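You operate a simulated robot arm through the tools that you are given. There is no shell and no other tool. Be economical: measure what you need, move in short steps, check, and stop when the job is done.

The job below is to be done with a simulated two-armed robot. You get a single attempt, and the scene is never put back.

## Task
Press the sleeve on the middle short hose and stand it in the DONE cup.
Fine: use the press block from the top drawer that bears the hose's code, close the drawer, pull the press lever down to its stop and put it up again; the block stays in the press; leave the other hoses. Set down upright: short black hose.

Only the result counts: the job must be done as asked and must still hold three seconds after the hand-in. Knocking over, shifting, dropping, spilling or breaking anything else fails it.

## Robot
Two 7-joint arms with two-finger parallel grippers on one trunk, on a base that drives. Base frame: it is fixed to the floor where the robot stands at the start and does not move with it; the origin is under the middle of the robot, x ahead of it, y to its left, z up. Readings come in mm, rad, newtons and seconds.
The left shoulder is at the start at [70, 163, 1014], the right one opposite. With the tool pointing down near the work surface each hand reaches from about 380 to 880 mm from the robot's upright axis, wherever it stands, measured 20 degrees to its own side. Places, roughly: inside of the done cup [1100, -100, 900]; press lever [1000, 200, 1000]; seat of the hose press [1000, 100, 900]; short black hose [1250, 250, 1000]; top bench drawer [1000, -100, 700]. Payload 3.43 kg a hand.
The TCP of each hand is the grasp point between the finger pads, 34 mm short of the fingertips. In the tool frame z runs along the fingers and y along their closing line. The gripper opens to 128 mm. The fingers are 24 mm wide and 12 mm thick; the gripper's body (48 by 130 mm) begins 96 mm behind the TCP.
Orientation is told as [roll, pitch, yaw] about the base's x, y, z axes, in that order, counted from this pose: with the fingers straight down and closing along the base's y, the tool's x points along the base's -x, its y along +y and its z along -z.

## Interface
- The arms move only by the tool step_arm. It takes "left_series", "right_series" or both (then of equal length, played together; a hand with none holds still); each is a list of rows, each a list of 3 entries, a list of its own where there are three numbers: the shift along the tool's x, y, z in units of 30 mm (1.0 is 30 mm), then the turn, a rotation vector about the tool's x, y, z in units of 5 degrees (1.0 is 5 degrees), then the gripper command, from -1 (shut) to 1 (fully open), values between in proportion. In form: [[[tx, ty, tz], [rx, ry, rz], fingers], ...]. A call has 1 to 8 rows; each row shifts and turns the commanded pose from where the row before left it, along the tool's axes as they then stand. A call with a number of a shift or a turn outside -1 to 1 is refused whole. A row lasts 0.2 s, in which the tool goes at most 50 mm and 0.15 rad; a call with a longer step from one row to the next is refused whole, and so is a gripper value outside its range. Where a pose cannot be reached the arm comes as near as it can. A force on the tool above 40 N (or 10 N above the force at the start of the call, whichever is more), or a blocked arm, ends the call early, and 0.2 s more pass. The fingers move at their own pace (about 153 mm/s each) and stop on an object; they squeeze with about 25 N. The grip force told is the motor's: it shows also when the fingers shut on nothing. Time passes only in rows, and 0.2 s behind the last, so rows that do not move let the fingers close. It gives the time, the measured TCP pose, the force on the tool (base axes), the opening and the grip force at its end, in the units of the frame above (readings bear some noise), with the torque about the TCP (base axes, N m) and any sound that the robot's microphone picked up, and new pictures: "pictures" is both (left out), scene, wrist or none (wrist: the cameras of the hands that moved).
- Cameras (640 x 400 px; columns grow to the right, rows downward): "scene" is now at [141.8, 17.6, 1283.4]; the picture's right is [0.19, -0.98, 0.00], its down [-0.16, -0.03, -0.99] and it looks along [0.97, 0.19, -0.16] (base axes); focal length 214 px, centre (320, 200). "left" rides on the left gripper at [76, 11, -160] in its tool frame; the picture's right is [-0.15, 0.99, 0.00], its down [-0.88, -0.13, -0.46] and it looks along [-0.45, -0.07, 0.89] (tool axes); focal length 234 px, centre (320, 200). "right" rides on the right gripper at [76, -11, -160] in its tool frame; the picture's right is [0.15, 0.99, 0.00], its down [-0.88, 0.13, -0.46] and it looks along [-0.45, 0.07, 0.89] (tool axes); focal length 234 px, centre (320, 200). There is no depth. A picture from a camera that has moved, and an enlarged one, comes with that camera's place and axes in the base frame and with its lens.
- lift_body(by): slides the trunk up (or, below 0, down) by that many mm; the arms and the scene camera ride with it, the base frame stays. It gives what a move gives, with no picture.
- drive_base(legs): drives the robot by 1 to 6 legs, each [ahead, left, turn to the left] in mm, mm and rad, along the robot's own axes; the way and the turn of a leg run together, so that a leg with both is an arc; at most 1500 mm and 3.142 rad a leg. The arms and the cameras ride along, it lands a little off, and it stops where it bumps. It gives what a move gives, and a new picture of the scene camera.
- head_to(pan, tilt): turns the head with the scene camera to pan (to the left, within 1.501 rad either way) and tilt (down, from -0.506 to 1.204), counted from straight ahead of the robot. It gives what a move gives, and a new picture of the scene camera.
- zoom(camera, box): a new picture of the part [left, top, right, bottom] of that camera's present view, enlarged. The clock stands still meanwhile.
- hand_in(): hands the job in; it is judged then, once.

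Go step by step. Nothing tells you exact positions but the pictures and the camera data: compare them with the known pose of the tool, close in by small moves and look again before you grip or let go. The budget is 120 turns and 260 pictures, counting those below and the enlarged ones. Unless the task says otherwise, let go and move clear before handing in, and close with one line.

The tools are called after "Call:" as a command line: name --argument value ..., lists and objects as JSON in quotes. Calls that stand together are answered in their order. step_arm: Moves the arms, as the interface text tells. Its arguments: {"type":"object","properties":{"left_series":{"type":"array","items":{"type":"array"}},"right_series":{"type":"array","items":{"type":"array"}},"pictures":{"type":"string","enum":["both","scene","wrist","none"]}},"required":[]} The other tools are called the same way: lift_body (by) slides the trunk up or down; drive_base (legs) drives the base; head_to (pan, tilt) turns the head that bears the scene camera; zoom (camera, box) takes an enlarged picture of a part of a camera's view; hand_in () hands the job in.

At the start:

```text
t: 0.0
left_tcp_pos: [398.2, 188.9, 1348.3]
left_ee_rot: [0.0, 0.001, 0.0]
left_contact_force: [0.1, 0.7, -1.1]
left_wrist_torque: [-0.03, 0.01, -0.02]
left_opening: 127.9
left_gripper_force: 0.1
right_tcp_pos: [585.3, -137.6, 1282.6]
right_ee_rot: [0.001, 0.001, 0.001]
right_contact_force: [0.0, -0.3, -0.9]
right_wrist_torque: [0.0, 0.01, -0.02]
right_opening: 127.9
right_gripper_force: 0.0
trunk travel left (down, up): [-494.0, 446.0]
robot x, y, heading: [0.9, 3.3, 0.007]
head pan, tilt: [0.194, 0.164]
```

scene: 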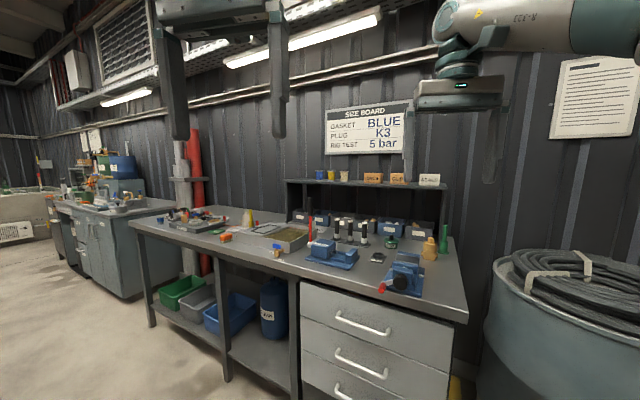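
right: 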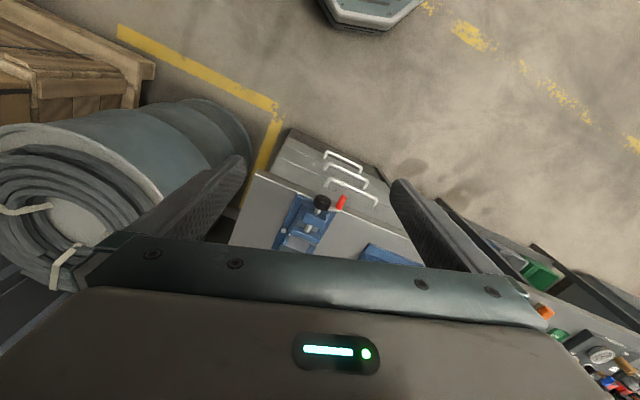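
left: 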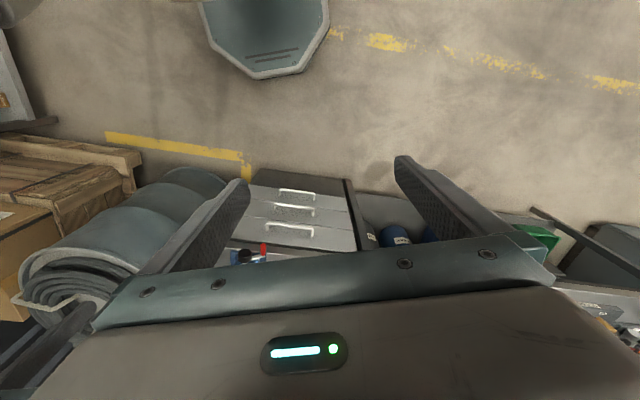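

I see the bench with a press, hoses standing near the rear shelf, drawers at the right front, and a size board on the wall. I'll zoom in on the bench first.

Call:
zoom --camera "scene" --box '[270, 160, 470, 300]'

Call:
zoom --camera "scene" --box '[310, 90, 470, 190]'

Call:
zoom --camera "scene" --box '[280, 200, 400, 275]'

```text
2.86 times, centred on (370, 230) of scene
camera zoom: at [141.8, 17.6, 1283.4], right [0.19, -0.98, 0.0], down [-0.16, -0.03, -0.99], along [0.97, 0.19, -0.16], focal length 613 px, centre (177, 114)
```

zoom: 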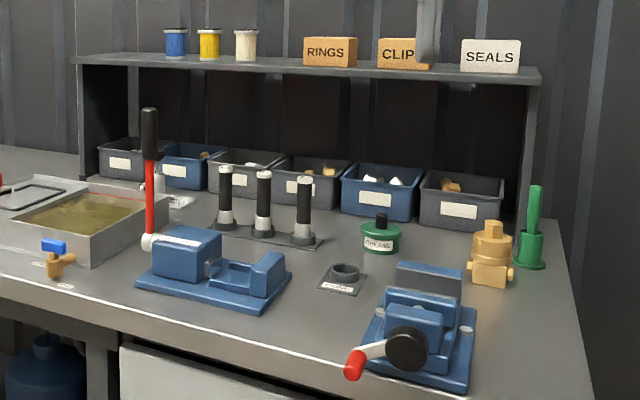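

```text
4.00 times, centred on (390, 140) of scene
camera zoom: at [141.8, 17.6, 1283.4], right [0.19, -0.98, 0.0], down [-0.16, -0.03, -0.99], along [0.97, 0.19, -0.16], focal length 858 px, centre (40, 440)
```

zoom: 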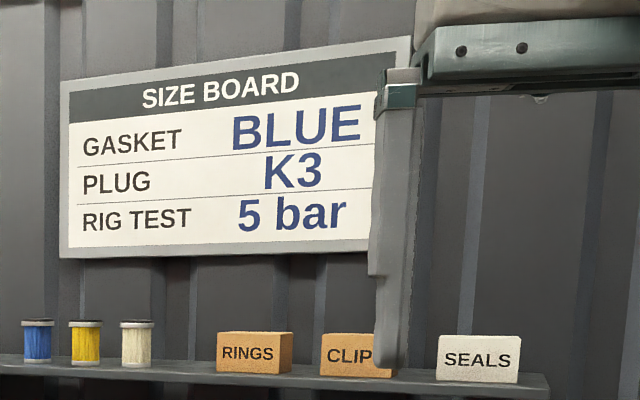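

```text
5.33 times, centred on (340, 238) of scene
camera zoom: at [141.8, 17.6, 1283.4], right [0.19, -0.98, 0.0], down [-0.16, -0.03, -0.99], along [0.97, 0.19, -0.16], focal length 1144 px, centre (213, 0)
```

zoom: 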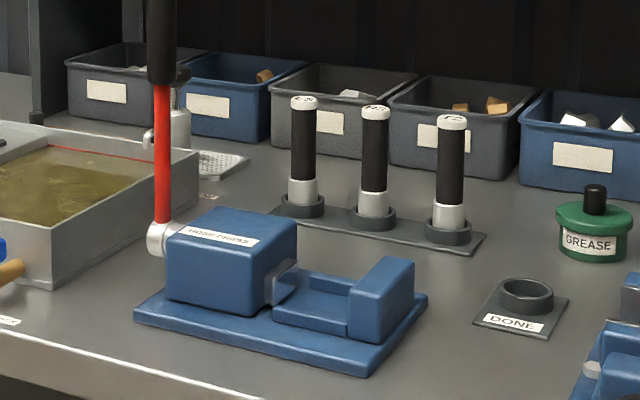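

The middle of the three hoses on the rack is the one to do; the codes are on the hose tops. The bench looks turned relative to me, so I'll look down for better geometry.

Call:
head_to --pan -0.15 --tilt 0.6

```text
t: 0.9
left_tcp_pos: [398.7, 189.7, 1347.7]
left_ee_rot: [0.0, 0.001, 0.001]
left_contact_force: [0.0, -0.8, -0.4]
left_wrist_torque: [-0.01, 0.0, -0.03]
left_opening: 128.0
left_gripper_force: 0.1
right_tcp_pos: [584.4, -139.6, 1282.8]
right_ee_rot: [0.0, -0.001, -0.001]
right_contact_force: [-0.3, 0.3, 0.8]
right_wrist_torque: [0.04, 0.0, 0.02]
right_opening: 128.1
right_gripper_force: 0.1
trunk travel left (down, up): [-494.0, 446.0]
robot x, y, heading: [-1.6, 1.1, 0.002]
head pan, tilt: [-0.15, 0.6]
camera scene: at [138.1, -13.4, 1243.3], right [-0.15, -0.99, 0.0], down [-0.56, 0.08, -0.83], along [0.82, -0.12, -0.56], focal length 214 px, centre (320, 200)
```

scene: 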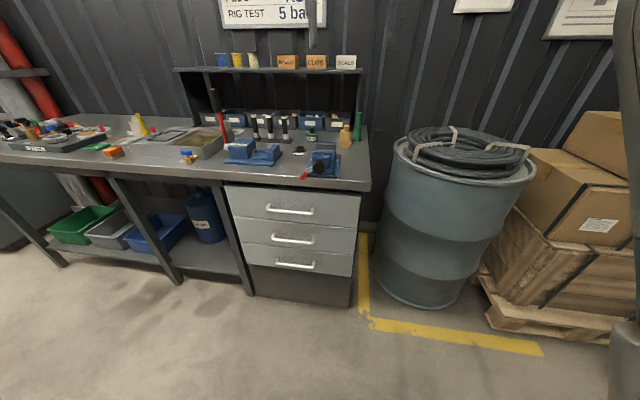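

The bench is turned about −17° relative to me, with the front edge roughly 840 mm away along its normal. I'll drive to face it squarely, then measure again from close up.

Call:
drive_base --legs '[[300, 190, 0], [0, 0, -0.303]]'

Call:
head_to --pan 0.0 --tilt 0.75

```text
t: 4.2
left_tcp_pos: [736.2, 251.3, 1347.2]
left_ee_rot: [0.0, 0.0, -0.302]
left_contact_force: [0.1, -0.5, 0.0]
left_wrist_torque: [0.02, -0.01, -0.02]
left_opening: 128.1
left_gripper_force: 0.0
right_tcp_pos: [816.9, -117.5, 1283.5]
right_ee_rot: [0.0, 0.0, -0.305]
right_contact_force: [0.3, 0.1, -0.1]
right_wrist_torque: [0.02, 0.0, 0.03]
right_opening: 127.9
right_gripper_force: 0.1
trunk travel left (down, up): [-494.0, 446.0]
robot x, y, heading: [301.4, 189.0, -0.31]
head pan, tilt: [-0.15, 0.6]
camera scene: at [427.4, 136.1, 1243.2], right [-0.44, -0.9, 0.0], down [-0.51, 0.25, -0.82], along [0.74, -0.36, -0.57], focal length 214 px, centre (320, 200)
```

scene: 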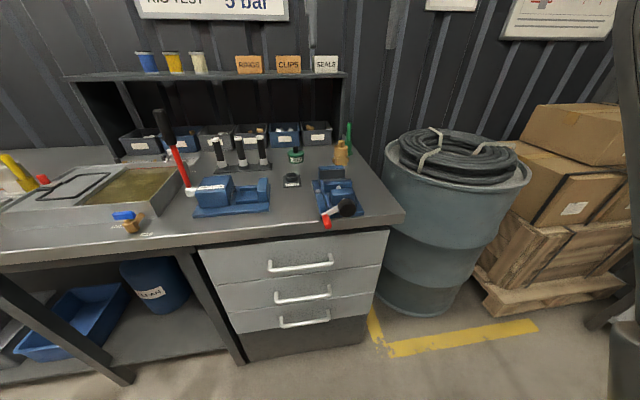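

```text
t: 4.9
left_tcp_pos: [737.0, 250.6, 1348.4]
left_ee_rot: [-0.002, 0.0, -0.303]
left_contact_force: [-0.2, -0.1, 0.1]
left_wrist_torque: [0.03, -0.04, -0.04]
left_opening: 128.3
left_gripper_force: 0.0
right_tcp_pos: [816.0, -117.0, 1282.9]
right_ee_rot: [0.0, -0.001, -0.304]
right_contact_force: [0.0, -0.5, -0.9]
right_wrist_torque: [0.01, 0.0, 0.01]
right_opening: 127.9
right_gripper_force: 0.1
trunk travel left (down, up): [-494.0, 446.0]
robot x, y, heading: [296.5, 188.5, -0.302]
head pan, tilt: [0.0, 0.75]
camera scene: at [427.2, 150.0, 1230.4], right [-0.3, -0.95, 0.0], down [-0.65, 0.2, -0.73], along [0.7, -0.22, -0.68], focal length 214 px, centre (320, 200)
```

scene: 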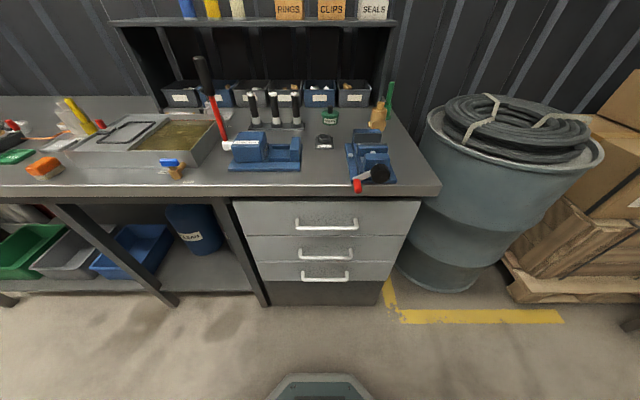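

I'm square to the bench now. I'll zoom in on the hose tops and the drawer.

Call:
zoom --camera "scene" --box '[240, 85, 310, 130]'

Call:
zoom --camera "scene" --box '[180, 50, 420, 200]'

```text
8.89 times, centred on (275, 108) of scene
camera zoom: at [427.2, 150.0, 1230.4], right [-0.3, -0.95, 0.0], down [-0.65, 0.2, -0.73], along [0.7, -0.22, -0.68], focal length 1906 px, centre (720, 1022)
```

zoom: 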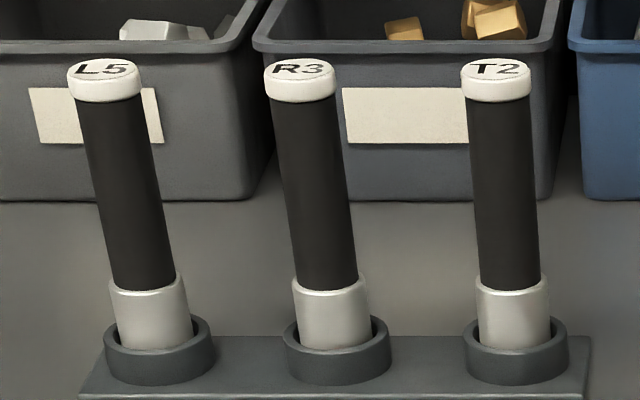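

```text
2.67 times, centred on (300, 125) of scene
camera zoom: at [427.2, 150.0, 1230.4], right [-0.3, -0.95, 0.0], down [-0.65, 0.2, -0.73], along [0.7, -0.22, -0.68], focal length 572 px, centre (373, 400)
```

zoom: 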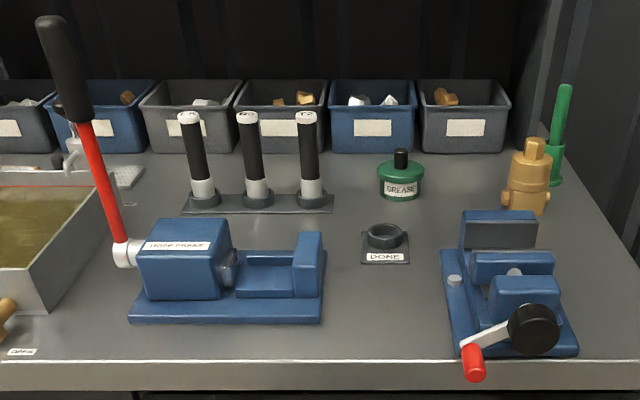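

The middle hose's code is R3. I'll back up a bit and turn the right hand to point at the bench with its fingers closing vertically, ready for the top drawer handle.

Call:
drive_base --legs '[[-130, 0, 0]]'

Call:
step_arm --right_series '[[[0, 0, 0], [-0.9238, -0.9238, 0.9238], 1], [[0, 0, 0], [-0.9238, -0.9238, 0.9238], 1], [[0, 0, 0], [-0.9238, -0.9238, 0.9238], 1], [[0, 0, 0], [-0.9238, -0.9238, 0.9238], 1], [[0, 0, 0], [-0.9238, -0.9238, 0.9238], 1], [[0, 0, 0], [-0.9238, -0.9238, 0.9238], 1], [[0, 0, 0], [-0.9238, -0.9238, 0.9238], 1], [[0, 0, 0], [-0.9238, -0.9238, 0.9238], 1]]' --pictures "none"

Call:
step_arm --right_series '[[[0, 0, 0], [-0.9238, -0.9238, 0.9238], 1], [[0, 0, 0], [-0.9238, -0.9238, 0.9238], 1], [[0, 0, 0], [-0.9238, -0.9238, 0.9238], 1], [[0, 0, 0], [-0.9238, -0.9238, 0.9238], 1], [[0, 0, 0], [-0.9238, -0.9238, 0.9238], 1], [[0, 0, 0], [-0.9238, -0.9238, 0.9238], 1], [[0, 0, 0], [-0.9238, -0.9238, 0.9238], 1]]' --pictures "both"

```text
t: 6.2
left_tcp_pos: [611.1, 291.9, 1347.4]
left_ee_rot: [0.0, 0.001, -0.303]
left_contact_force: [0.3, -0.7, 0.3]
left_wrist_torque: [0.0, 0.0, 0.02]
left_opening: 128.1
left_gripper_force: 0.1
right_tcp_pos: [690.2, -77.4, 1283.1]
right_ee_rot: [0.002, 0.0, -0.304]
right_contact_force: [0.8, -0.4, -0.2]
right_wrist_torque: [-0.03, 0.0, 0.01]
right_opening: 128.2
right_gripper_force: 0.0
trunk travel left (down, up): [-494.0, 446.0]
robot x, y, heading: [173.4, 231.4, -0.305]
head pan, tilt: [0.0, 0.75]
camera scene: at [301.7, 189.7, 1230.2], right [-0.3, -0.95, 0.0], down [-0.65, 0.2, -0.73], along [0.7, -0.22, -0.68], focal length 214 px, centre (320, 200)
```

scene: 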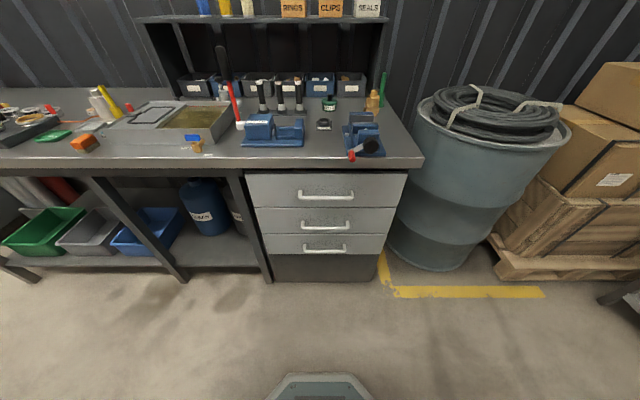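

```text
t: 8.0
left_tcp_pos: [609.9, 290.5, 1347.6]
left_ee_rot: [0.0, 0.001, -0.305]
left_contact_force: [-0.2, -0.8, -0.6]
left_wrist_torque: [0.02, 0.01, 0.0]
left_opening: 128.0
left_gripper_force: 0.1
right_tcp_pos: [691.0, -76.1, 1283.1]
right_ee_rot: [0.85, -0.336, -1.152]
right_contact_force: [0.6, -0.2, -0.2]
right_wrist_torque: [0.02, -0.02, 0.01]
right_opening: 127.7
right_gripper_force: 0.0
trunk travel left (down, up): [-494.0, 446.0]
robot x, y, heading: [174.7, 230.8, -0.299]
head pan, tilt: [0.0, 0.75]
```

```text
t: 9.6
left_tcp_pos: [612.0, 290.8, 1348.9]
left_ee_rot: [-0.003, -0.001, -0.304]
left_contact_force: [-0.4, -0.3, -0.1]
left_wrist_torque: [-0.02, 0.03, 0.0]
left_opening: 128.0
left_gripper_force: 0.0
right_tcp_pos: [692.2, -77.0, 1283.4]
right_ee_rot: [1.573, 0.001, -1.874]
right_contact_force: [0.4, 0.3, 0.0]
right_wrist_torque: [-0.01, -0.01, -0.04]
right_opening: 127.9
right_gripper_force: 0.1
trunk travel left (down, up): [-494.0, 446.0]
robot x, y, heading: [175.5, 231.6, -0.304]
head pan, tilt: [0.0, 0.75]
camera scene: at [302.0, 190.3, 1230.3], right [-0.3, -0.95, 0.0], down [-0.65, 0.2, -0.73], along [0.7, -0.22, -0.68], focal length 214 px, centre (320, 200)
camera right: at [561.9, 42.5, 1270.3], right [0.04, 0.14, 0.99], down [-0.7, -0.7, 0.13], along [0.71, -0.7, 0.07], focal length 234 px, centre (320, 200)
```

scene: 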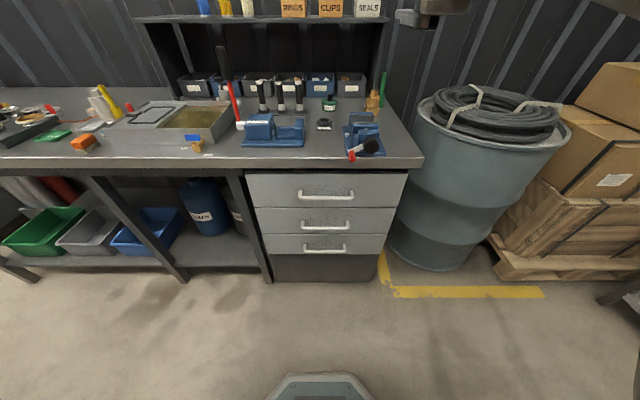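
right: 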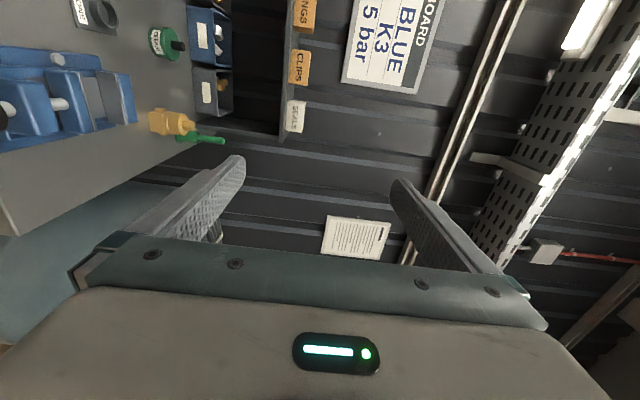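

The hand is oriented properly. Now I'll lower it to just in front of the top handle, about l=253, z≈765.

Call:
step_arm --right_series '[[[0.5, -1, -0.5], [0, 0, 0], 0.2], [[0.5, -1, -0.5], [0, 0, 0], 0.2], [[0.5, -1, 0], [0, 0, 0], 0.2], [[0.5, -1, 0], [0, 0, 0], 0.2], [[0.5, -1, 0], [0, 0, 0], 0.2], [[0.5, -1, 0], [0, 0, 0], 0.2], [[0.5, -1, 0], [0, 0, 0], 0.2], [[0.5, -1, 0], [0, 0, 0], 0.2]]' --pictures "none"

Call:
step_arm --right_series '[[[0, -1, 0], [0, 0, 0], 0.2], [[0, -1, 0], [0, 0, 0], 0.2], [[0, -1, 0], [0, 0, 0], 0.2], [[0, -1, 0], [0, 0, 0], 0.2], [[0, -1, 0], [0, 0, 0], 0.2], [[0, -1, 0], [0, 0, 0], 0.2], [[0, -1, 0], [0, 0, 0], 0.2], [[0, -1, 0], [0, 0, 0], 0.2]]' --pictures "both"

```text
t: 11.3
left_tcp_pos: [611.9, 291.7, 1348.2]
left_ee_rot: [-0.002, 0.001, -0.304]
left_contact_force: [-0.4, -0.4, -0.3]
left_wrist_torque: [-0.03, 0.01, 0.0]
left_opening: 127.9
left_gripper_force: 0.1
right_tcp_pos: [700.7, 46.9, 1042.2]
right_ee_rot: [1.57, 0.001, -1.873]
right_contact_force: [1.3, -0.6, 0.1]
right_wrist_torque: [-0.02, -0.02, -0.01]
right_opening: 76.8
right_gripper_force: 0.1
trunk travel left (down, up): [-494.0, 446.0]
robot x, y, heading: [172.7, 226.5, -0.306]
head pan, tilt: [0.0, 0.75]
```

```text
t: 13.2
left_tcp_pos: [611.5, 291.3, 1347.5]
left_ee_rot: [-0.001, 0.001, -0.303]
left_contact_force: [-0.3, 0.0, -0.4]
left_wrist_torque: [0.04, 0.01, 0.01]
left_opening: 128.2
left_gripper_force: 0.0
right_tcp_pos: [723.2, 62.2, 827.2]
right_ee_rot: [1.567, 0.001, -1.872]
right_contact_force: [0.4, 1.6, -0.4]
right_wrist_torque: [0.02, -0.02, -0.01]
right_opening: 76.6
right_gripper_force: 0.0
right hand out of reach, approached as far as the arm can: row 7, 8
trunk travel left (down, up): [-494.0, 446.0]
robot x, y, heading: [174.4, 231.2, -0.303]
head pan, tilt: [0.0, 0.75]
camera scene: at [302.0, 189.6, 1230.3], right [-0.3, -0.95, 0.0], down [-0.65, 0.2, -0.73], along [0.7, -0.22, -0.68], focal length 214 px, centre (320, 200)
camera right: at [593.9, 181.8, 815.1], right [0.05, 0.14, 0.99], down [-0.7, -0.7, 0.13], along [0.71, -0.7, 0.06], focal length 234 px, centre (320, 200)
```

scene: 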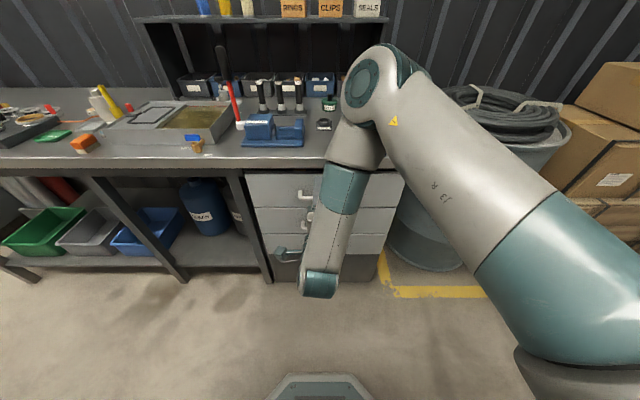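
right: 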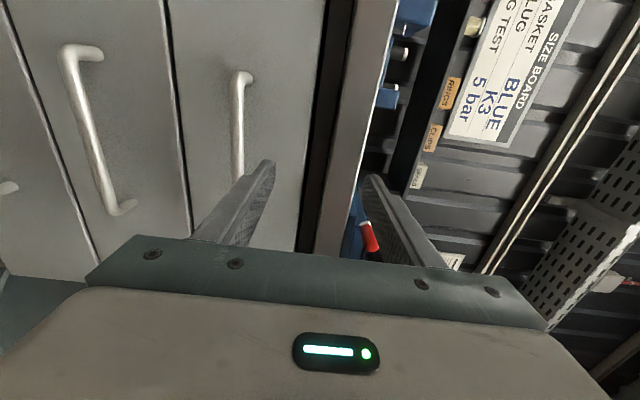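

The handle comes out at about n≈775, z≈733, which is below the arm's reach in this pose. I'll lower the trunk.

Call:
lift_body --by -110

Call:
step_arm --right_series '[[[-0.5, 0, 0], [0, 0, 0], 0], [[-0.1, 0, 0], [0, 0, 0], 0]]' --pictures "both"

```text
t: 14.6
left_tcp_pos: [612.2, 291.3, 1238.3]
left_ee_rot: [-0.001, -0.001, -0.303]
left_contact_force: [0.0, 0.6, 0.1]
left_wrist_torque: [-0.04, 0.0, 0.01]
left_opening: 127.9
left_gripper_force: 0.2
right_tcp_pos: [723.0, 63.2, 717.1]
right_ee_rot: [1.568, 0.0, -1.875]
right_contact_force: [1.1, 0.8, 0.2]
right_wrist_torque: [0.02, -0.02, -0.02]
right_opening: 77.0
right_gripper_force: 0.0
trunk travel left (down, up): [-384.0, 556.0]
robot x, y, heading: [173.2, 226.7, -0.301]
head pan, tilt: [0.0, 0.75]
```

```text
t: 15.2
left_tcp_pos: [610.3, 292.2, 1238.1]
left_ee_rot: [0.0, -0.001, -0.304]
left_contact_force: [-0.5, 0.6, 0.3]
left_wrist_torque: [-0.03, -0.05, 0.02]
left_opening: 127.8
left_gripper_force: 0.1
right_tcp_pos: [724.1, 50.0, 722.6]
right_ee_rot: [1.561, -0.001, -1.875]
right_contact_force: [0.2, -0.8, -0.3]
right_wrist_torque: [0.03, -0.04, -0.02]
right_opening: 64.1
right_gripper_force: 0.1
right hand out of reach, approached as far as the arm can: row 1
trunk travel left (down, up): [-384.0, 556.0]
robot x, y, heading: [175.0, 230.0, -0.303]
head pan, tilt: [0.0, 0.75]
camera scene: at [301.3, 190.1, 1120.3], right [-0.3, -0.95, 0.0], down [-0.65, 0.2, -0.73], along [0.7, -0.22, -0.68], focal length 214 px, centre (320, 200)
camera right: at [594.1, 168.9, 711.6], right [0.05, 0.14, 0.99], down [-0.7, -0.7, 0.13], along [0.71, -0.7, 0.06], focal length 234 px, centre (320, 200)
```

scene: 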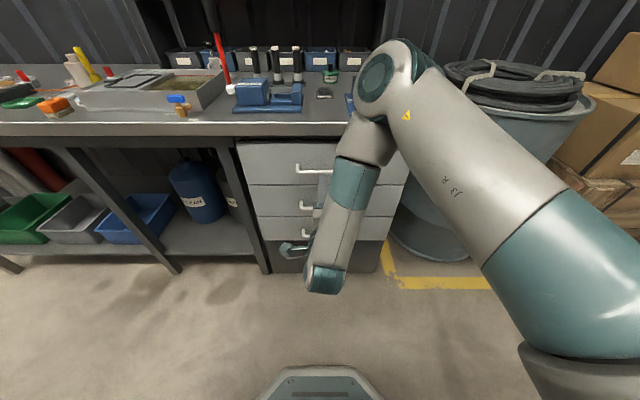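
right: 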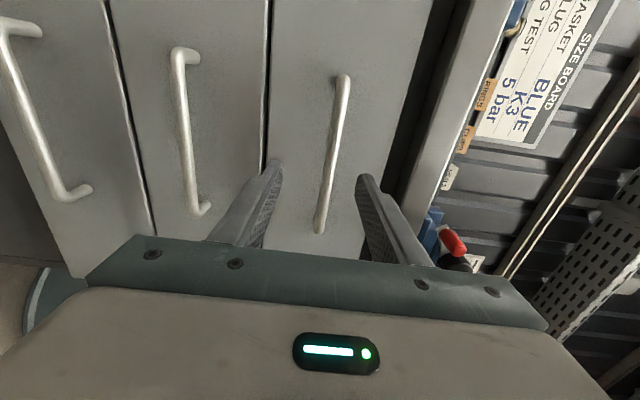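

The top handle bar is at n≈770, z≈733, l from 165 to 342. I'll advance the hand around it.

Call:
step_arm --right_series '[[[-0.1, 0.37, 0.5], [0, 0, 0], 0], [[-0.1, 0, 0.75], [0, 0, 0], 0], [[-0.1, 0, 0.75], [0, 0, 0], 0], [[0, 0, 0.5], [0, 0, 0], 0], [[0, 0, 0.2], [0, 0, 0], 0]]' --pictures "wrist"

```text
t: 16.4
left_tcp_pos: [611.6, 291.6, 1238.7]
left_ee_rot: [0.002, -0.001, -0.304]
left_contact_force: [1.2, 0.5, 0.1]
left_wrist_torque: [0.0, -0.02, 0.0]
left_opening: 127.9
left_gripper_force: 0.1
right_tcp_pos: [796.5, 13.4, 730.7]
right_ee_rot: [1.566, -0.001, -1.876]
right_contact_force: [0.5, 0.6, -0.3]
right_wrist_torque: [-0.01, 0.01, -0.03]
right_opening: 64.3
right_gripper_force: 0.1
trunk travel left (down, up): [-384.0, 556.0]
robot x, y, heading: [173.5, 231.7, -0.303]
head pan, tilt: [0.0, 0.75]
camera right: at [667.6, 133.5, 719.3], right [0.05, 0.14, 0.99], down [-0.7, -0.7, 0.13], along [0.71, -0.7, 0.06], focal length 234 px, centre (320, 200)
```

right: 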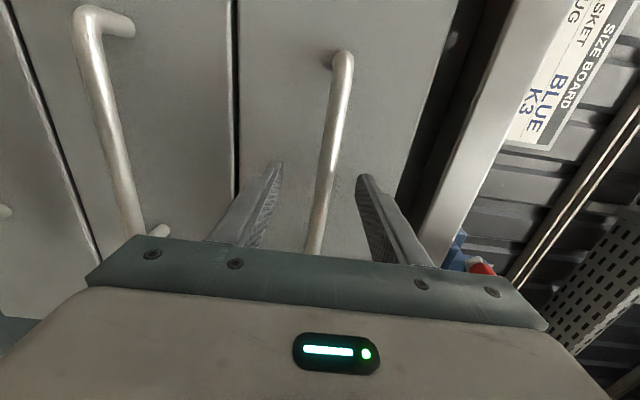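

The bar lies between the fingers. I'll advance a touch and close.

Call:
step_arm --right_series '[[[0, 0, 0.2], [0, 0, 0], 0], [[0, 0, 0], [0, 0, 0], -1], [[0, 0, 0], [0, 0, 0], -1], [[0, 0, 0], [0, 0, 0], -1]]' --pictures "wrist"

```text
t: 17.4
left_tcp_pos: [609.4, 291.4, 1238.9]
left_ee_rot: [0.0, -0.003, -0.303]
left_contact_force: [0.1, 0.4, 0.5]
left_wrist_torque: [0.0, 0.0, -0.03]
left_opening: 128.2
left_gripper_force: 0.0
right_tcp_pos: [801.7, 12.5, 734.1]
right_ee_rot: [1.573, 0.0, -1.875]
right_contact_force: [1.7, 0.1, 17.3]
right_wrist_torque: [-0.08, -0.14, -0.16]
right_opening: 13.7
right_gripper_force: 45.6
trunk travel left (down, up): [-384.0, 556.0]
robot x, y, heading: [170.9, 228.2, -0.302]
head pan, tilt: [0.0, 0.75]
camera right: at [672.5, 132.2, 721.4], right [0.04, 0.14, 0.99], down [-0.7, -0.7, 0.13], along [0.71, -0.7, 0.07], focal length 234 px, centre (320, 200)
```

right: 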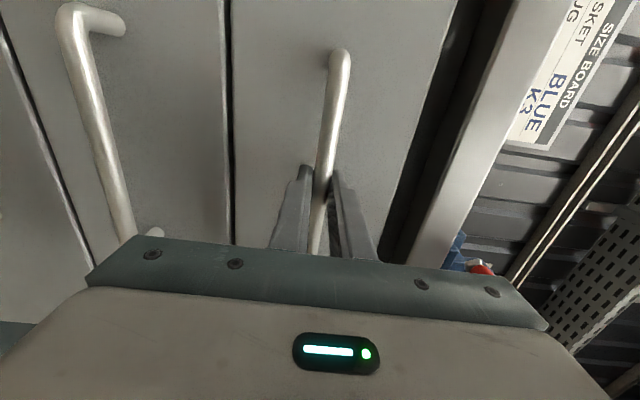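

Gripped. I'll pull gently with the arm.

Call:
step_arm --right_series '[[[0, 0.08, -0.3], [0, 0, 0], -1], [[0, 0, -0.5], [0, 0, 0], -1], [[0, 0, -0.5], [0, 0, 0], -1], [[0, 0, -0.5], [0, 0, 0], -1]]' --pictures "wrist"

```text
t: 18.4
left_tcp_pos: [608.5, 290.1, 1239.9]
left_ee_rot: [0.0, -0.002, -0.303]
left_contact_force: [-0.3, 0.5, -0.8]
left_wrist_torque: [0.03, -0.02, -0.02]
left_opening: 128.0
left_gripper_force: 0.0
right_tcp_pos: [748.9, 29.2, 736.6]
right_ee_rot: [1.568, 0.001, -1.879]
right_contact_force: [-5.2, -9.2, 12.5]
right_wrist_torque: [-0.06, -0.03, 0.82]
right_opening: 13.5
right_gripper_force: 44.9
trunk travel left (down, up): [-384.0, 556.0]
robot x, y, heading: [172.8, 227.1, -0.306]
head pan, tilt: [0.0, 0.75]
camera right: at [620.4, 148.7, 722.0], right [0.05, 0.14, 0.99], down [-0.7, -0.7, 0.13], along [0.71, -0.7, 0.06], focal length 234 px, centre (320, 200)
```

right: 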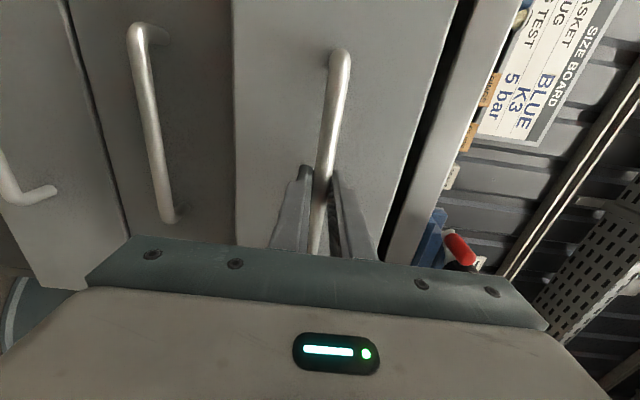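

The drawer follows. I'll pull it the rest of the way by driving backwards.

Call:
drive_base --legs '[[-60, 0, 0], [-60, 0, 0], [-60, 0, 0]]'

```text
t: 20.5
left_tcp_pos: [436.3, 343.5, 1239.3]
left_ee_rot: [0.001, -0.003, -0.306]
left_contact_force: [-0.5, 0.1, 0.5]
left_wrist_torque: [-0.01, -0.04, -0.02]
left_opening: 127.9
left_gripper_force: 0.1
right_tcp_pos: [578.5, 84.0, 734.2]
right_ee_rot: [1.564, 0.002, -1.878]
right_contact_force: [-4.4, -16.5, 5.0]
right_wrist_torque: [-0.01, -0.07, -0.13]
right_opening: 13.6
right_gripper_force: 45.4
trunk travel left (down, up): [-384.0, 556.0]
robot x, y, heading: [4.4, 282.0, -0.303]
head pan, tilt: [0.0, 0.75]
camera scene: at [127.8, 242.5, 1120.5], right [-0.3, -0.95, 0.0], down [-0.65, 0.2, -0.73], along [0.7, -0.22, -0.68], focal length 214 px, centre (320, 200)
```

scene: 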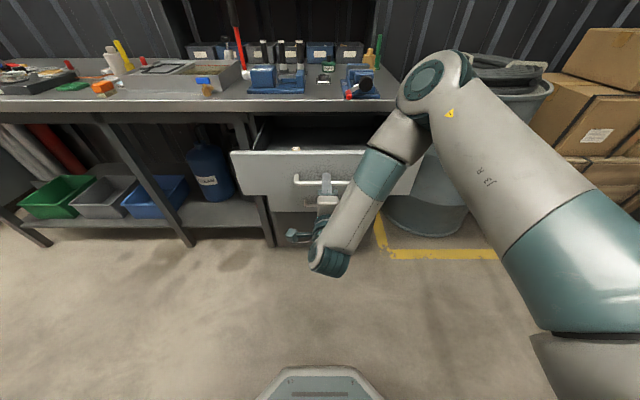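

The drawer is open about 235 mm. I'll release the handle and back off.

Call:
step_arm --right_series '[[[0, 0, 0], [0, 0, 0], 0], [[0, 0, 0], [0, 0, 0], 0], [[0, 0, 0], [0, 0, 0], 0]]' --pictures "wrist"

Call:
drive_base --legs '[[-100, 0, 0]]'

Call:
lift_body --by 300

Call:
head_to --pan 0.0 --tilt 0.85

```text
t: 21.3
left_tcp_pos: [438.9, 344.8, 1239.5]
left_ee_rot: [0.001, 0.0, -0.302]
left_contact_force: [0.2, 0.5, 0.3]
left_wrist_torque: [0.0, 0.0, 0.02]
left_opening: 127.9
left_gripper_force: 0.0
right_tcp_pos: [579.7, 83.7, 732.7]
right_ee_rot: [1.565, -0.001, -1.875]
right_contact_force: [0.5, 0.0, 0.0]
right_wrist_torque: [0.0, -0.02, 0.0]
right_opening: 64.1
right_gripper_force: 0.1
trunk travel left (down, up): [-384.0, 556.0]
robot x, y, heading: [3.0, 280.6, -0.3]
head pan, tilt: [0.0, 0.75]
camera right: at [450.1, 203.0, 721.4], right [0.05, 0.14, 0.99], down [-0.7, -0.7, 0.13], along [0.71, -0.7, 0.06], focal length 234 px, centre (320, 200)
```

right: 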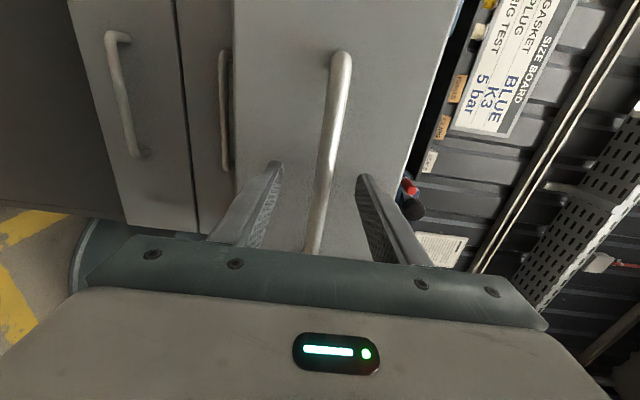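

```text
t: 22.4
left_tcp_pos: [341.1, 375.5, 1238.1]
left_ee_rot: [-0.002, -0.002, -0.302]
left_contact_force: [0.1, -0.6, 0.5]
left_wrist_torque: [0.01, -0.03, 0.01]
left_opening: 128.0
left_gripper_force: 0.0
right_tcp_pos: [482.2, 115.0, 734.9]
right_ee_rot: [1.567, 0.0, -1.876]
right_contact_force: [-0.1, 0.8, 0.7]
right_wrist_torque: [0.02, 0.03, 0.02]
right_opening: 64.0
right_gripper_force: 0.0
trunk travel left (down, up): [-384.0, 556.0]
robot x, y, heading: [-93.2, 312.0, -0.301]
head pan, tilt: [0.0, 0.75]
camera scene: at [32.0, 274.0, 1120.5], right [-0.3, -0.95, 0.0], down [-0.65, 0.2, -0.73], along [0.7, -0.22, -0.68], focal length 214 px, centre (320, 200)
```

scene: 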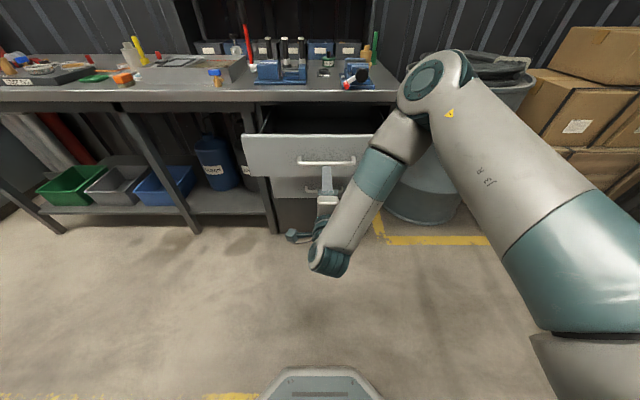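

```text
t: 25.4
left_tcp_pos: [342.2, 374.6, 1538.1]
left_ee_rot: [0.0, -0.001, -0.301]
left_contact_force: [-0.2, -0.2, 0.1]
left_wrist_torque: [0.02, -0.02, 0.04]
left_opening: 128.1
left_gripper_force: 0.0
right_tcp_pos: [483.0, 114.1, 1032.5]
right_ee_rot: [1.565, 0.0, -1.875]
right_contact_force: [-0.3, 0.6, 0.2]
right_wrist_torque: [0.02, 0.01, -0.02]
right_opening: 64.1
right_gripper_force: 0.0
trunk travel left (down, up): [-684.0, 256.0]
robot x, y, heading: [-96.1, 315.7, -0.301]
head pan, tilt: [0.0, 0.75]
```

```text
t: 26.1
left_tcp_pos: [341.5, 375.4, 1537.4]
left_ee_rot: [0.0, -0.001, -0.301]
left_contact_force: [0.1, -0.4, 0.5]
left_wrist_torque: [-0.02, 0.0, 0.0]
left_opening: 128.0
left_gripper_force: 0.0
right_tcp_pos: [483.1, 113.8, 1032.5]
right_ee_rot: [1.564, 0.0, -1.874]
right_contact_force: [-0.1, -0.2, -0.1]
right_wrist_torque: [-0.03, 0.0, -0.04]
right_opening: 63.8
right_gripper_force: 0.0
trunk travel left (down, up): [-684.0, 256.0]
robot x, y, heading: [-95.6, 313.3, -0.298]
head pan, tilt: [0.0, 0.85]
camera scene: at [28.7, 275.1, 1412.3], right [-0.3, -0.95, 0.0], down [-0.72, 0.22, -0.66], along [0.63, -0.2, -0.75], focal length 214 px, centre (320, 200)
```

scene: 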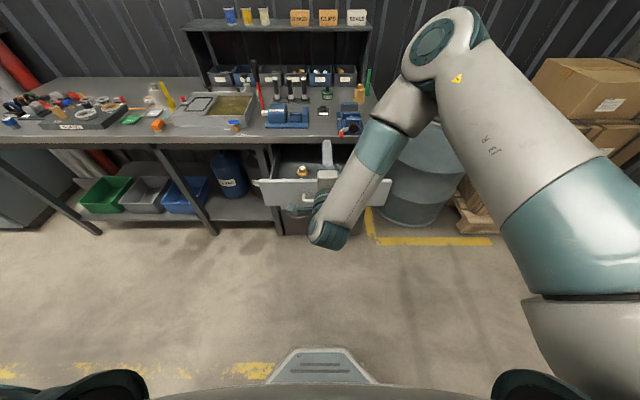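

The drawer is open and I'm clear. I'll turn the right hand back to point down, then move over the drawer to read the blocks.

Call:
step_arm --right_series '[[[0, 0, 0], [0.9238, 0.9238, -0.9238], 0], [[0, 0, 0], [0.9238, 0.9238, -0.9238], 0], [[0, 0, 0], [0.9238, 0.9238, -0.9238], 0], [[0, 0, 0], [0.9238, 0.9238, -0.9238], 0], [[0, 0, 0], [0.9238, 0.9238, -0.9238], 0], [[0, 0, 0], [0.9238, 0.9238, -0.9238], 0], [[0, 0, 0], [0.9238, 0.9238, -0.9238], 0], [[0, 0, 0], [0.9238, 0.9238, -0.9238], 0]]' --pictures "none"

Call:
step_arm --right_series '[[[0, 0, 0], [0.9238, 0.9238, -0.9238], 0], [[0, 0, 0], [0.9238, 0.9238, -0.9238], 0], [[0, 0, 0], [0.9238, 0.9238, -0.9238], 0], [[0, 0, 0], [0.9238, 0.9238, -0.9238], 0], [[0, 0, 0], [0.9238, 0.9238, -0.9238], 0], [[0, 0, 0], [0.9238, 0.9238, -0.9238], 0], [[0, 0, 0], [0.9238, 0.9238, -0.9238], 0]]' --pictures "scene"

```text
t: 27.9
left_tcp_pos: [342.8, 372.0, 1538.2]
left_ee_rot: [0.001, -0.001, -0.304]
left_contact_force: [0.1, 0.2, -0.4]
left_wrist_torque: [-0.01, 0.01, -0.03]
left_opening: 127.9
left_gripper_force: 0.0
right_tcp_pos: [482.6, 126.5, 1039.5]
right_ee_rot: [0.721, -0.331, -1.028]
right_contact_force: [0.5, -1.2, 0.2]
right_wrist_torque: [0.01, 0.0, 0.04]
right_opening: 63.9
right_gripper_force: 0.0
right hand out of reach, approached as far as the arm can: row 3, 4
trunk travel left (down, up): [-684.0, 256.0]
robot x, y, heading: [-93.3, 310.4, -0.299]
head pan, tilt: [0.0, 0.85]
```

```text
t: 29.5
left_tcp_pos: [343.3, 376.7, 1537.5]
left_ee_rot: [-0.002, 0.0, -0.301]
left_contact_force: [0.1, 0.2, -0.3]
left_wrist_torque: [-0.02, 0.03, 0.02]
left_opening: 128.0
left_gripper_force: 0.0
right_tcp_pos: [482.3, 128.8, 1041.2]
right_ee_rot: [-0.001, 0.009, -0.304]
right_contact_force: [0.5, 0.4, -0.2]
right_wrist_torque: [0.0, 0.04, 0.01]
right_opening: 63.9
right_gripper_force: 0.0
trunk travel left (down, up): [-684.0, 256.0]
robot x, y, heading: [-96.1, 311.3, -0.303]
head pan, tilt: [0.0, 0.85]
camera scene: at [29.7, 275.6, 1412.2], right [-0.3, -0.95, 0.0], down [-0.72, 0.22, -0.66], along [0.63, -0.2, -0.75], focal length 214 px, centre (320, 200)
```

scene: 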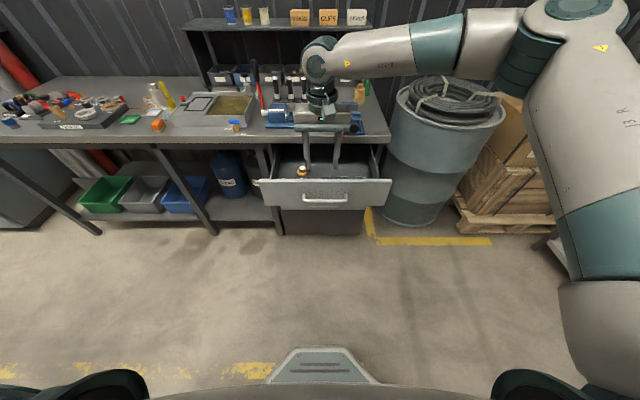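

Now I'll drive forward 200 so the hand hangs over the drawer.

Call:
drive_base --legs '[[200, 0, 0]]'

Call:
step_arm --right_series '[[[0, 0, -0.1], [0, 0, 0], 0]]' --pictures "wrist"

Call:
zoom --camera "scene" --box '[250, 100, 410, 200]'

```text
t: 31.1
left_tcp_pos: [532.7, 316.2, 1540.4]
left_ee_rot: [0.001, 0.0, -0.305]
left_contact_force: [-0.5, 0.0, 0.8]
left_wrist_torque: [-0.02, -0.02, 0.03]
left_opening: 128.2
left_gripper_force: 0.0
right_tcp_pos: [674.9, 68.7, 1041.0]
right_ee_rot: [-0.001, 0.004, -0.305]
right_contact_force: [-0.4, 0.3, 0.5]
right_wrist_torque: [0.02, -0.03, 0.0]
right_opening: 64.0
right_gripper_force: 0.1
trunk travel left (down, up): [-684.0, 256.0]
robot x, y, heading: [96.7, 253.2, -0.303]
head pan, tilt: [0.0, 0.85]
camera scene: at [219.0, 215.6, 1412.5], right [-0.3, -0.95, 0.0], down [-0.72, 0.22, -0.66], along [0.63, -0.2, -0.75], focal length 214 px, centre (320, 200)
```

scene: 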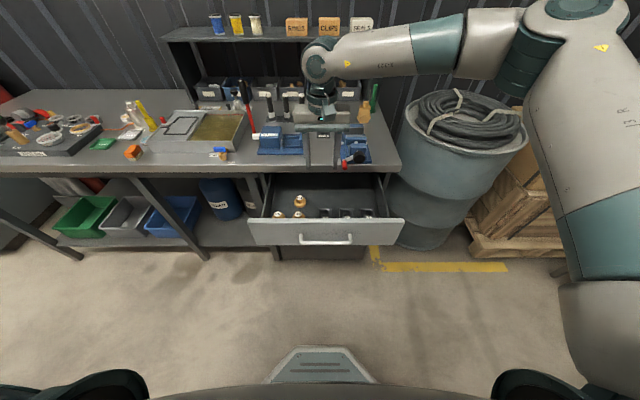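

```text
t: 31.5
left_tcp_pos: [531.8, 316.2, 1539.0]
left_ee_rot: [0.0, -0.002, -0.304]
left_contact_force: [-0.6, 0.4, -0.3]
left_wrist_torque: [0.01, -0.01, -0.03]
left_opening: 128.1
left_gripper_force: 0.1
right_tcp_pos: [673.0, 69.2, 1044.9]
right_ee_rot: [-0.001, 0.006, -0.305]
right_contact_force: [-0.1, -0.3, -0.4]
right_wrist_torque: [0.01, -0.02, -0.02]
right_opening: 63.9
right_gripper_force: 0.0
trunk travel left (down, up): [-684.0, 256.0]
robot x, y, heading: [95.8, 256.9, -0.303]
head pan, tilt: [0.0, 0.85]
camera right: at [598.6, 79.4, 1203.6], right [0.16, 0.99, 0.0], down [0.88, -0.14, 0.45], along [0.45, -0.07, -0.89], focal length 234 px, centre (320, 200)
```

right: 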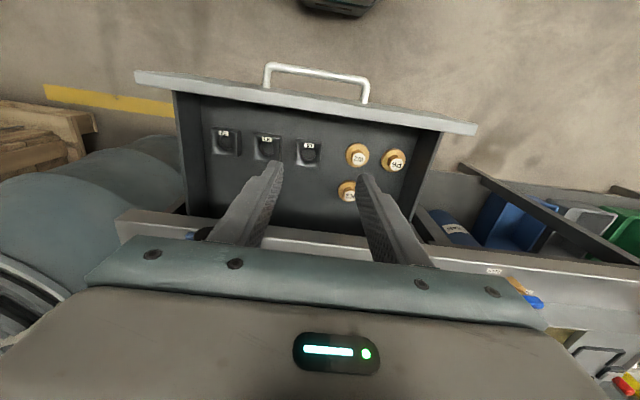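

```text
4.00 times, centred on (330, 150) of scene
camera zoom: at [218.9, 215.3, 1412.5], right [-0.3, -0.95, 0.0], down [-0.72, 0.22, -0.66], along [0.63, -0.2, -0.75], focal length 858 px, centre (280, 400)
```

zoom: 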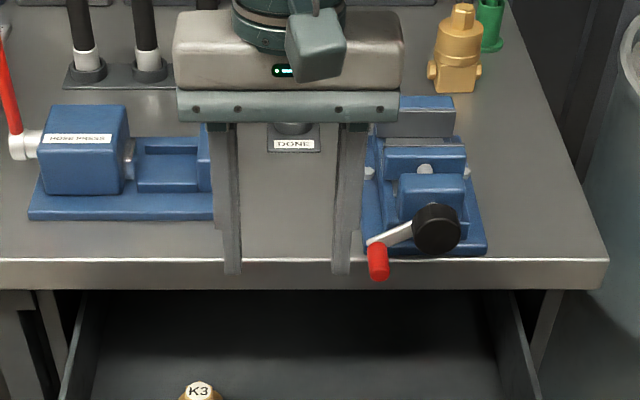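

The drawer holds three black press blocks and three brass plugs. I'll read the block codes.

Call:
zoom --camera "right" --box '[190, 110, 350, 210]'

Call:
zoom --camera "scene" --box '[250, 180, 410, 240]'

```text
4.00 times, centred on (270, 160) of right
camera zoom: at [598.6, 79.4, 1203.6], right [0.16, 0.99, 0.0], down [0.88, -0.14, 0.45], along [0.45, -0.07, -0.89], focal length 937 px, centre (520, 360)
```

zoom: 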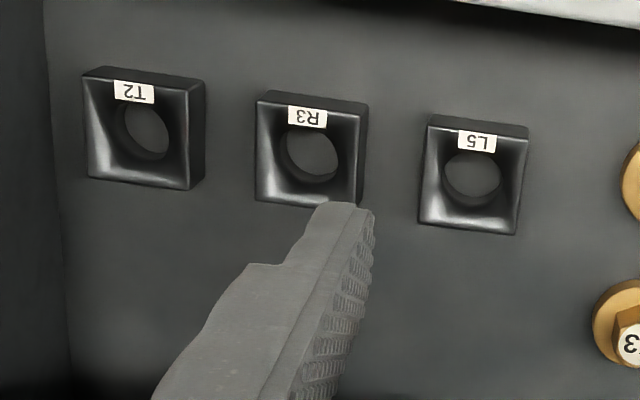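

```text
4.00 times, centred on (330, 210) of scene
camera zoom: at [218.9, 215.3, 1412.5], right [-0.3, -0.95, 0.0], down [-0.72, 0.22, -0.66], along [0.63, -0.2, -0.75], focal length 858 px, centre (280, 160)
```

zoom: 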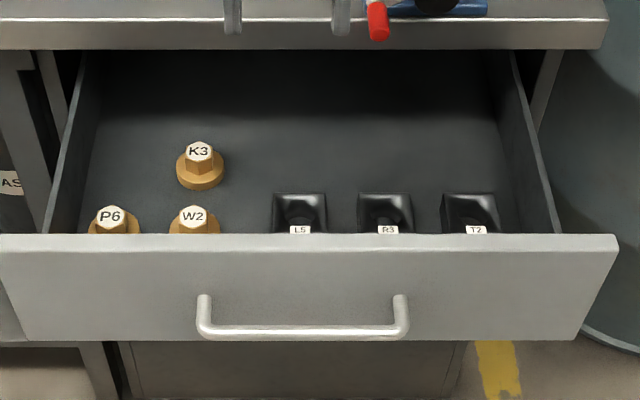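

Block R3 is the middle one, at about n≈700, l≈157, top z≈687. Before gripping I want to see the press seat from above, so I'll drive 150 closer and move the hand over it.

Call:
drive_base --legs '[[150, 0, 0]]'

Call:
step_arm --right_series '[[[-1, 1, 0], [0, 0, 0], 0], [[-1, 1, 0], [0, 0, 0], 0], [[-1, 1, 0], [0, 0, 0], 0], [[-1, 1, 0], [0, 0, 0], 0], [[0, 0, 0], [0, 0, 0], 0]]' --pictures "both"

```text
t: 32.9
left_tcp_pos: [675.4, 270.4, 1538.6]
left_ee_rot: [0.001, -0.003, -0.306]
left_contact_force: [-1.6, -1.0, 1.6]
left_wrist_torque: [-0.02, -0.03, 0.0]
left_opening: 128.0
left_gripper_force: 0.1
right_tcp_pos: [816.7, 21.9, 1045.6]
right_ee_rot: [0.0, 0.002, -0.307]
right_contact_force: [-0.5, 0.5, 0.6]
right_wrist_torque: [0.02, 0.01, 0.0]
right_opening: 64.2
right_gripper_force: 0.0
trunk travel left (down, up): [-684.0, 256.0]
robot x, y, heading: [240.2, 210.8, -0.308]
head pan, tilt: [0.0, 0.85]
camera scene: at [362.3, 170.0, 1412.6], right [-0.3, -0.95, 0.0], down [-0.72, 0.23, -0.66], along [0.63, -0.2, -0.75], focal length 214 px, centre (320, 200)
```

scene: 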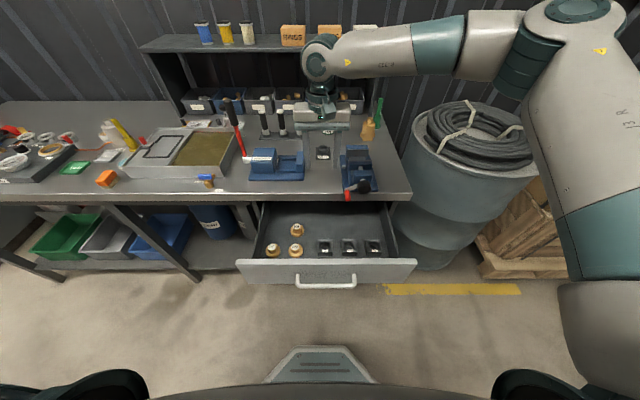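

```text
t: 34.1
left_tcp_pos: [677.8, 267.3, 1537.8]
left_ee_rot: [0.003, 0.0, -0.307]
left_contact_force: [-0.1, -0.3, -0.1]
left_wrist_torque: [0.06, -0.04, -0.02]
left_opening: 127.7
left_gripper_force: 0.1
right_tcp_pos: [968.8, 99.0, 1045.6]
right_ee_rot: [-0.001, 0.007, -0.308]
right_contact_force: [0.2, 0.4, 0.3]
right_wrist_torque: [0.01, -0.02, 0.0]
right_opening: 64.2
right_gripper_force: 0.1
trunk travel left (down, up): [-684.0, 256.0]
robot x, y, heading: [240.0, 211.6, -0.308]
head pan, tilt: [0.0, 0.85]
camera scene: at [363.8, 168.0, 1412.3], right [-0.3, -0.95, 0.0], down [-0.72, 0.23, -0.66], along [0.63, -0.2, -0.75], focal length 214 px, centre (320, 200)
camera right: at [894.6, 110.1, 1203.9], right [0.16, 0.99, 0.0], down [0.88, -0.14, 0.45], along [0.44, -0.07, -0.89], focal length 234 px, centre (320, 200)
```

scene: 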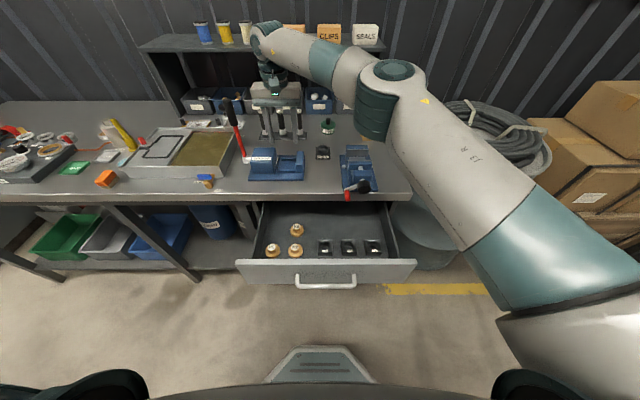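
right: 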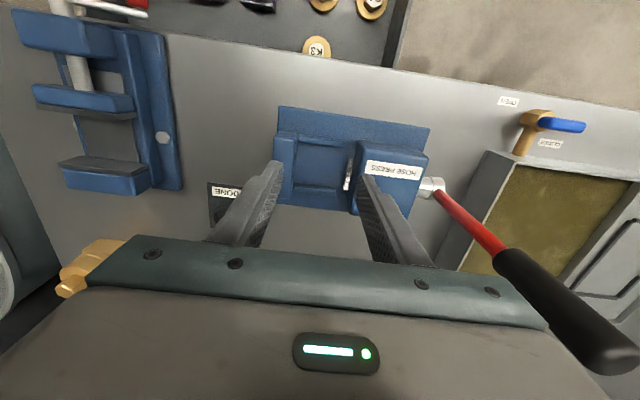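

Call:
zoom --camera "right" --box '[200, 90, 440, 240]'

Call:
zoom --camera "scene" --box '[220, 90, 380, 190]'

Call:
zoom --camera "scene" --box '[250, 210, 410, 290]'

```text
2.67 times, centred on (320, 165) of right
camera zoom: at [894.6, 110.1, 1203.9], right [0.16, 0.99, 0.0], down [0.88, -0.14, 0.45], along [0.44, -0.07, -0.89], focal length 624 px, centre (320, 293)
```

zoom: 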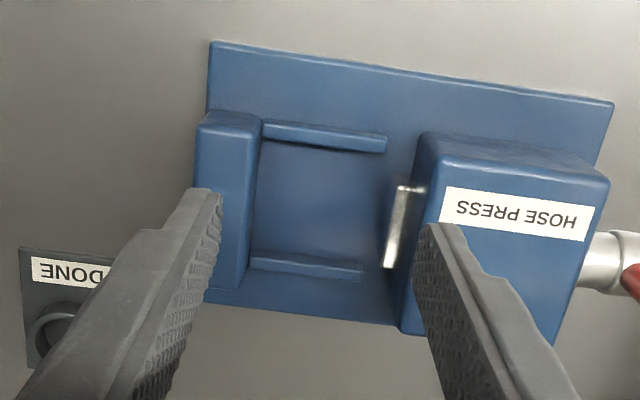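

```text
4.00 times, centred on (300, 140) of scene
camera zoom: at [363.8, 168.0, 1412.3], right [-0.3, -0.95, 0.0], down [-0.72, 0.23, -0.66], along [0.63, -0.2, -0.75], focal length 858 px, centre (400, 440)
```

zoom: 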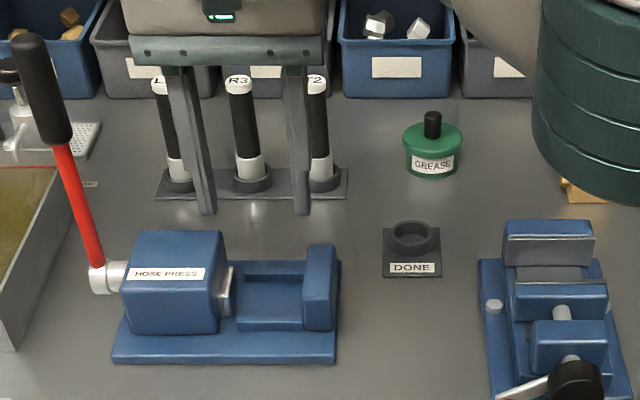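

```text
4.00 times, centred on (330, 250) of scene
camera zoom: at [363.8, 168.0, 1412.3], right [-0.3, -0.95, 0.0], down [-0.72, 0.23, -0.66], along [0.63, -0.2, -0.75], focal length 858 px, centre (280, 0)
```

zoom: 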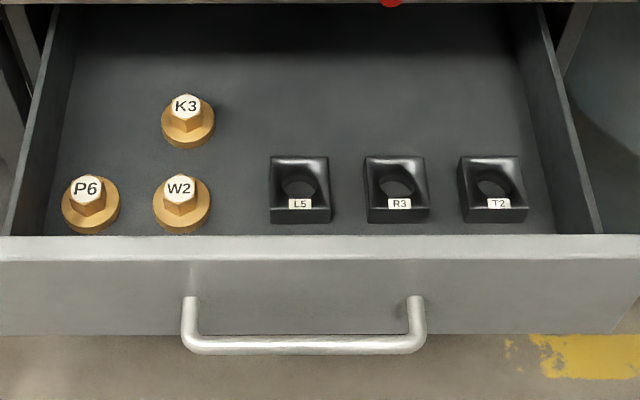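

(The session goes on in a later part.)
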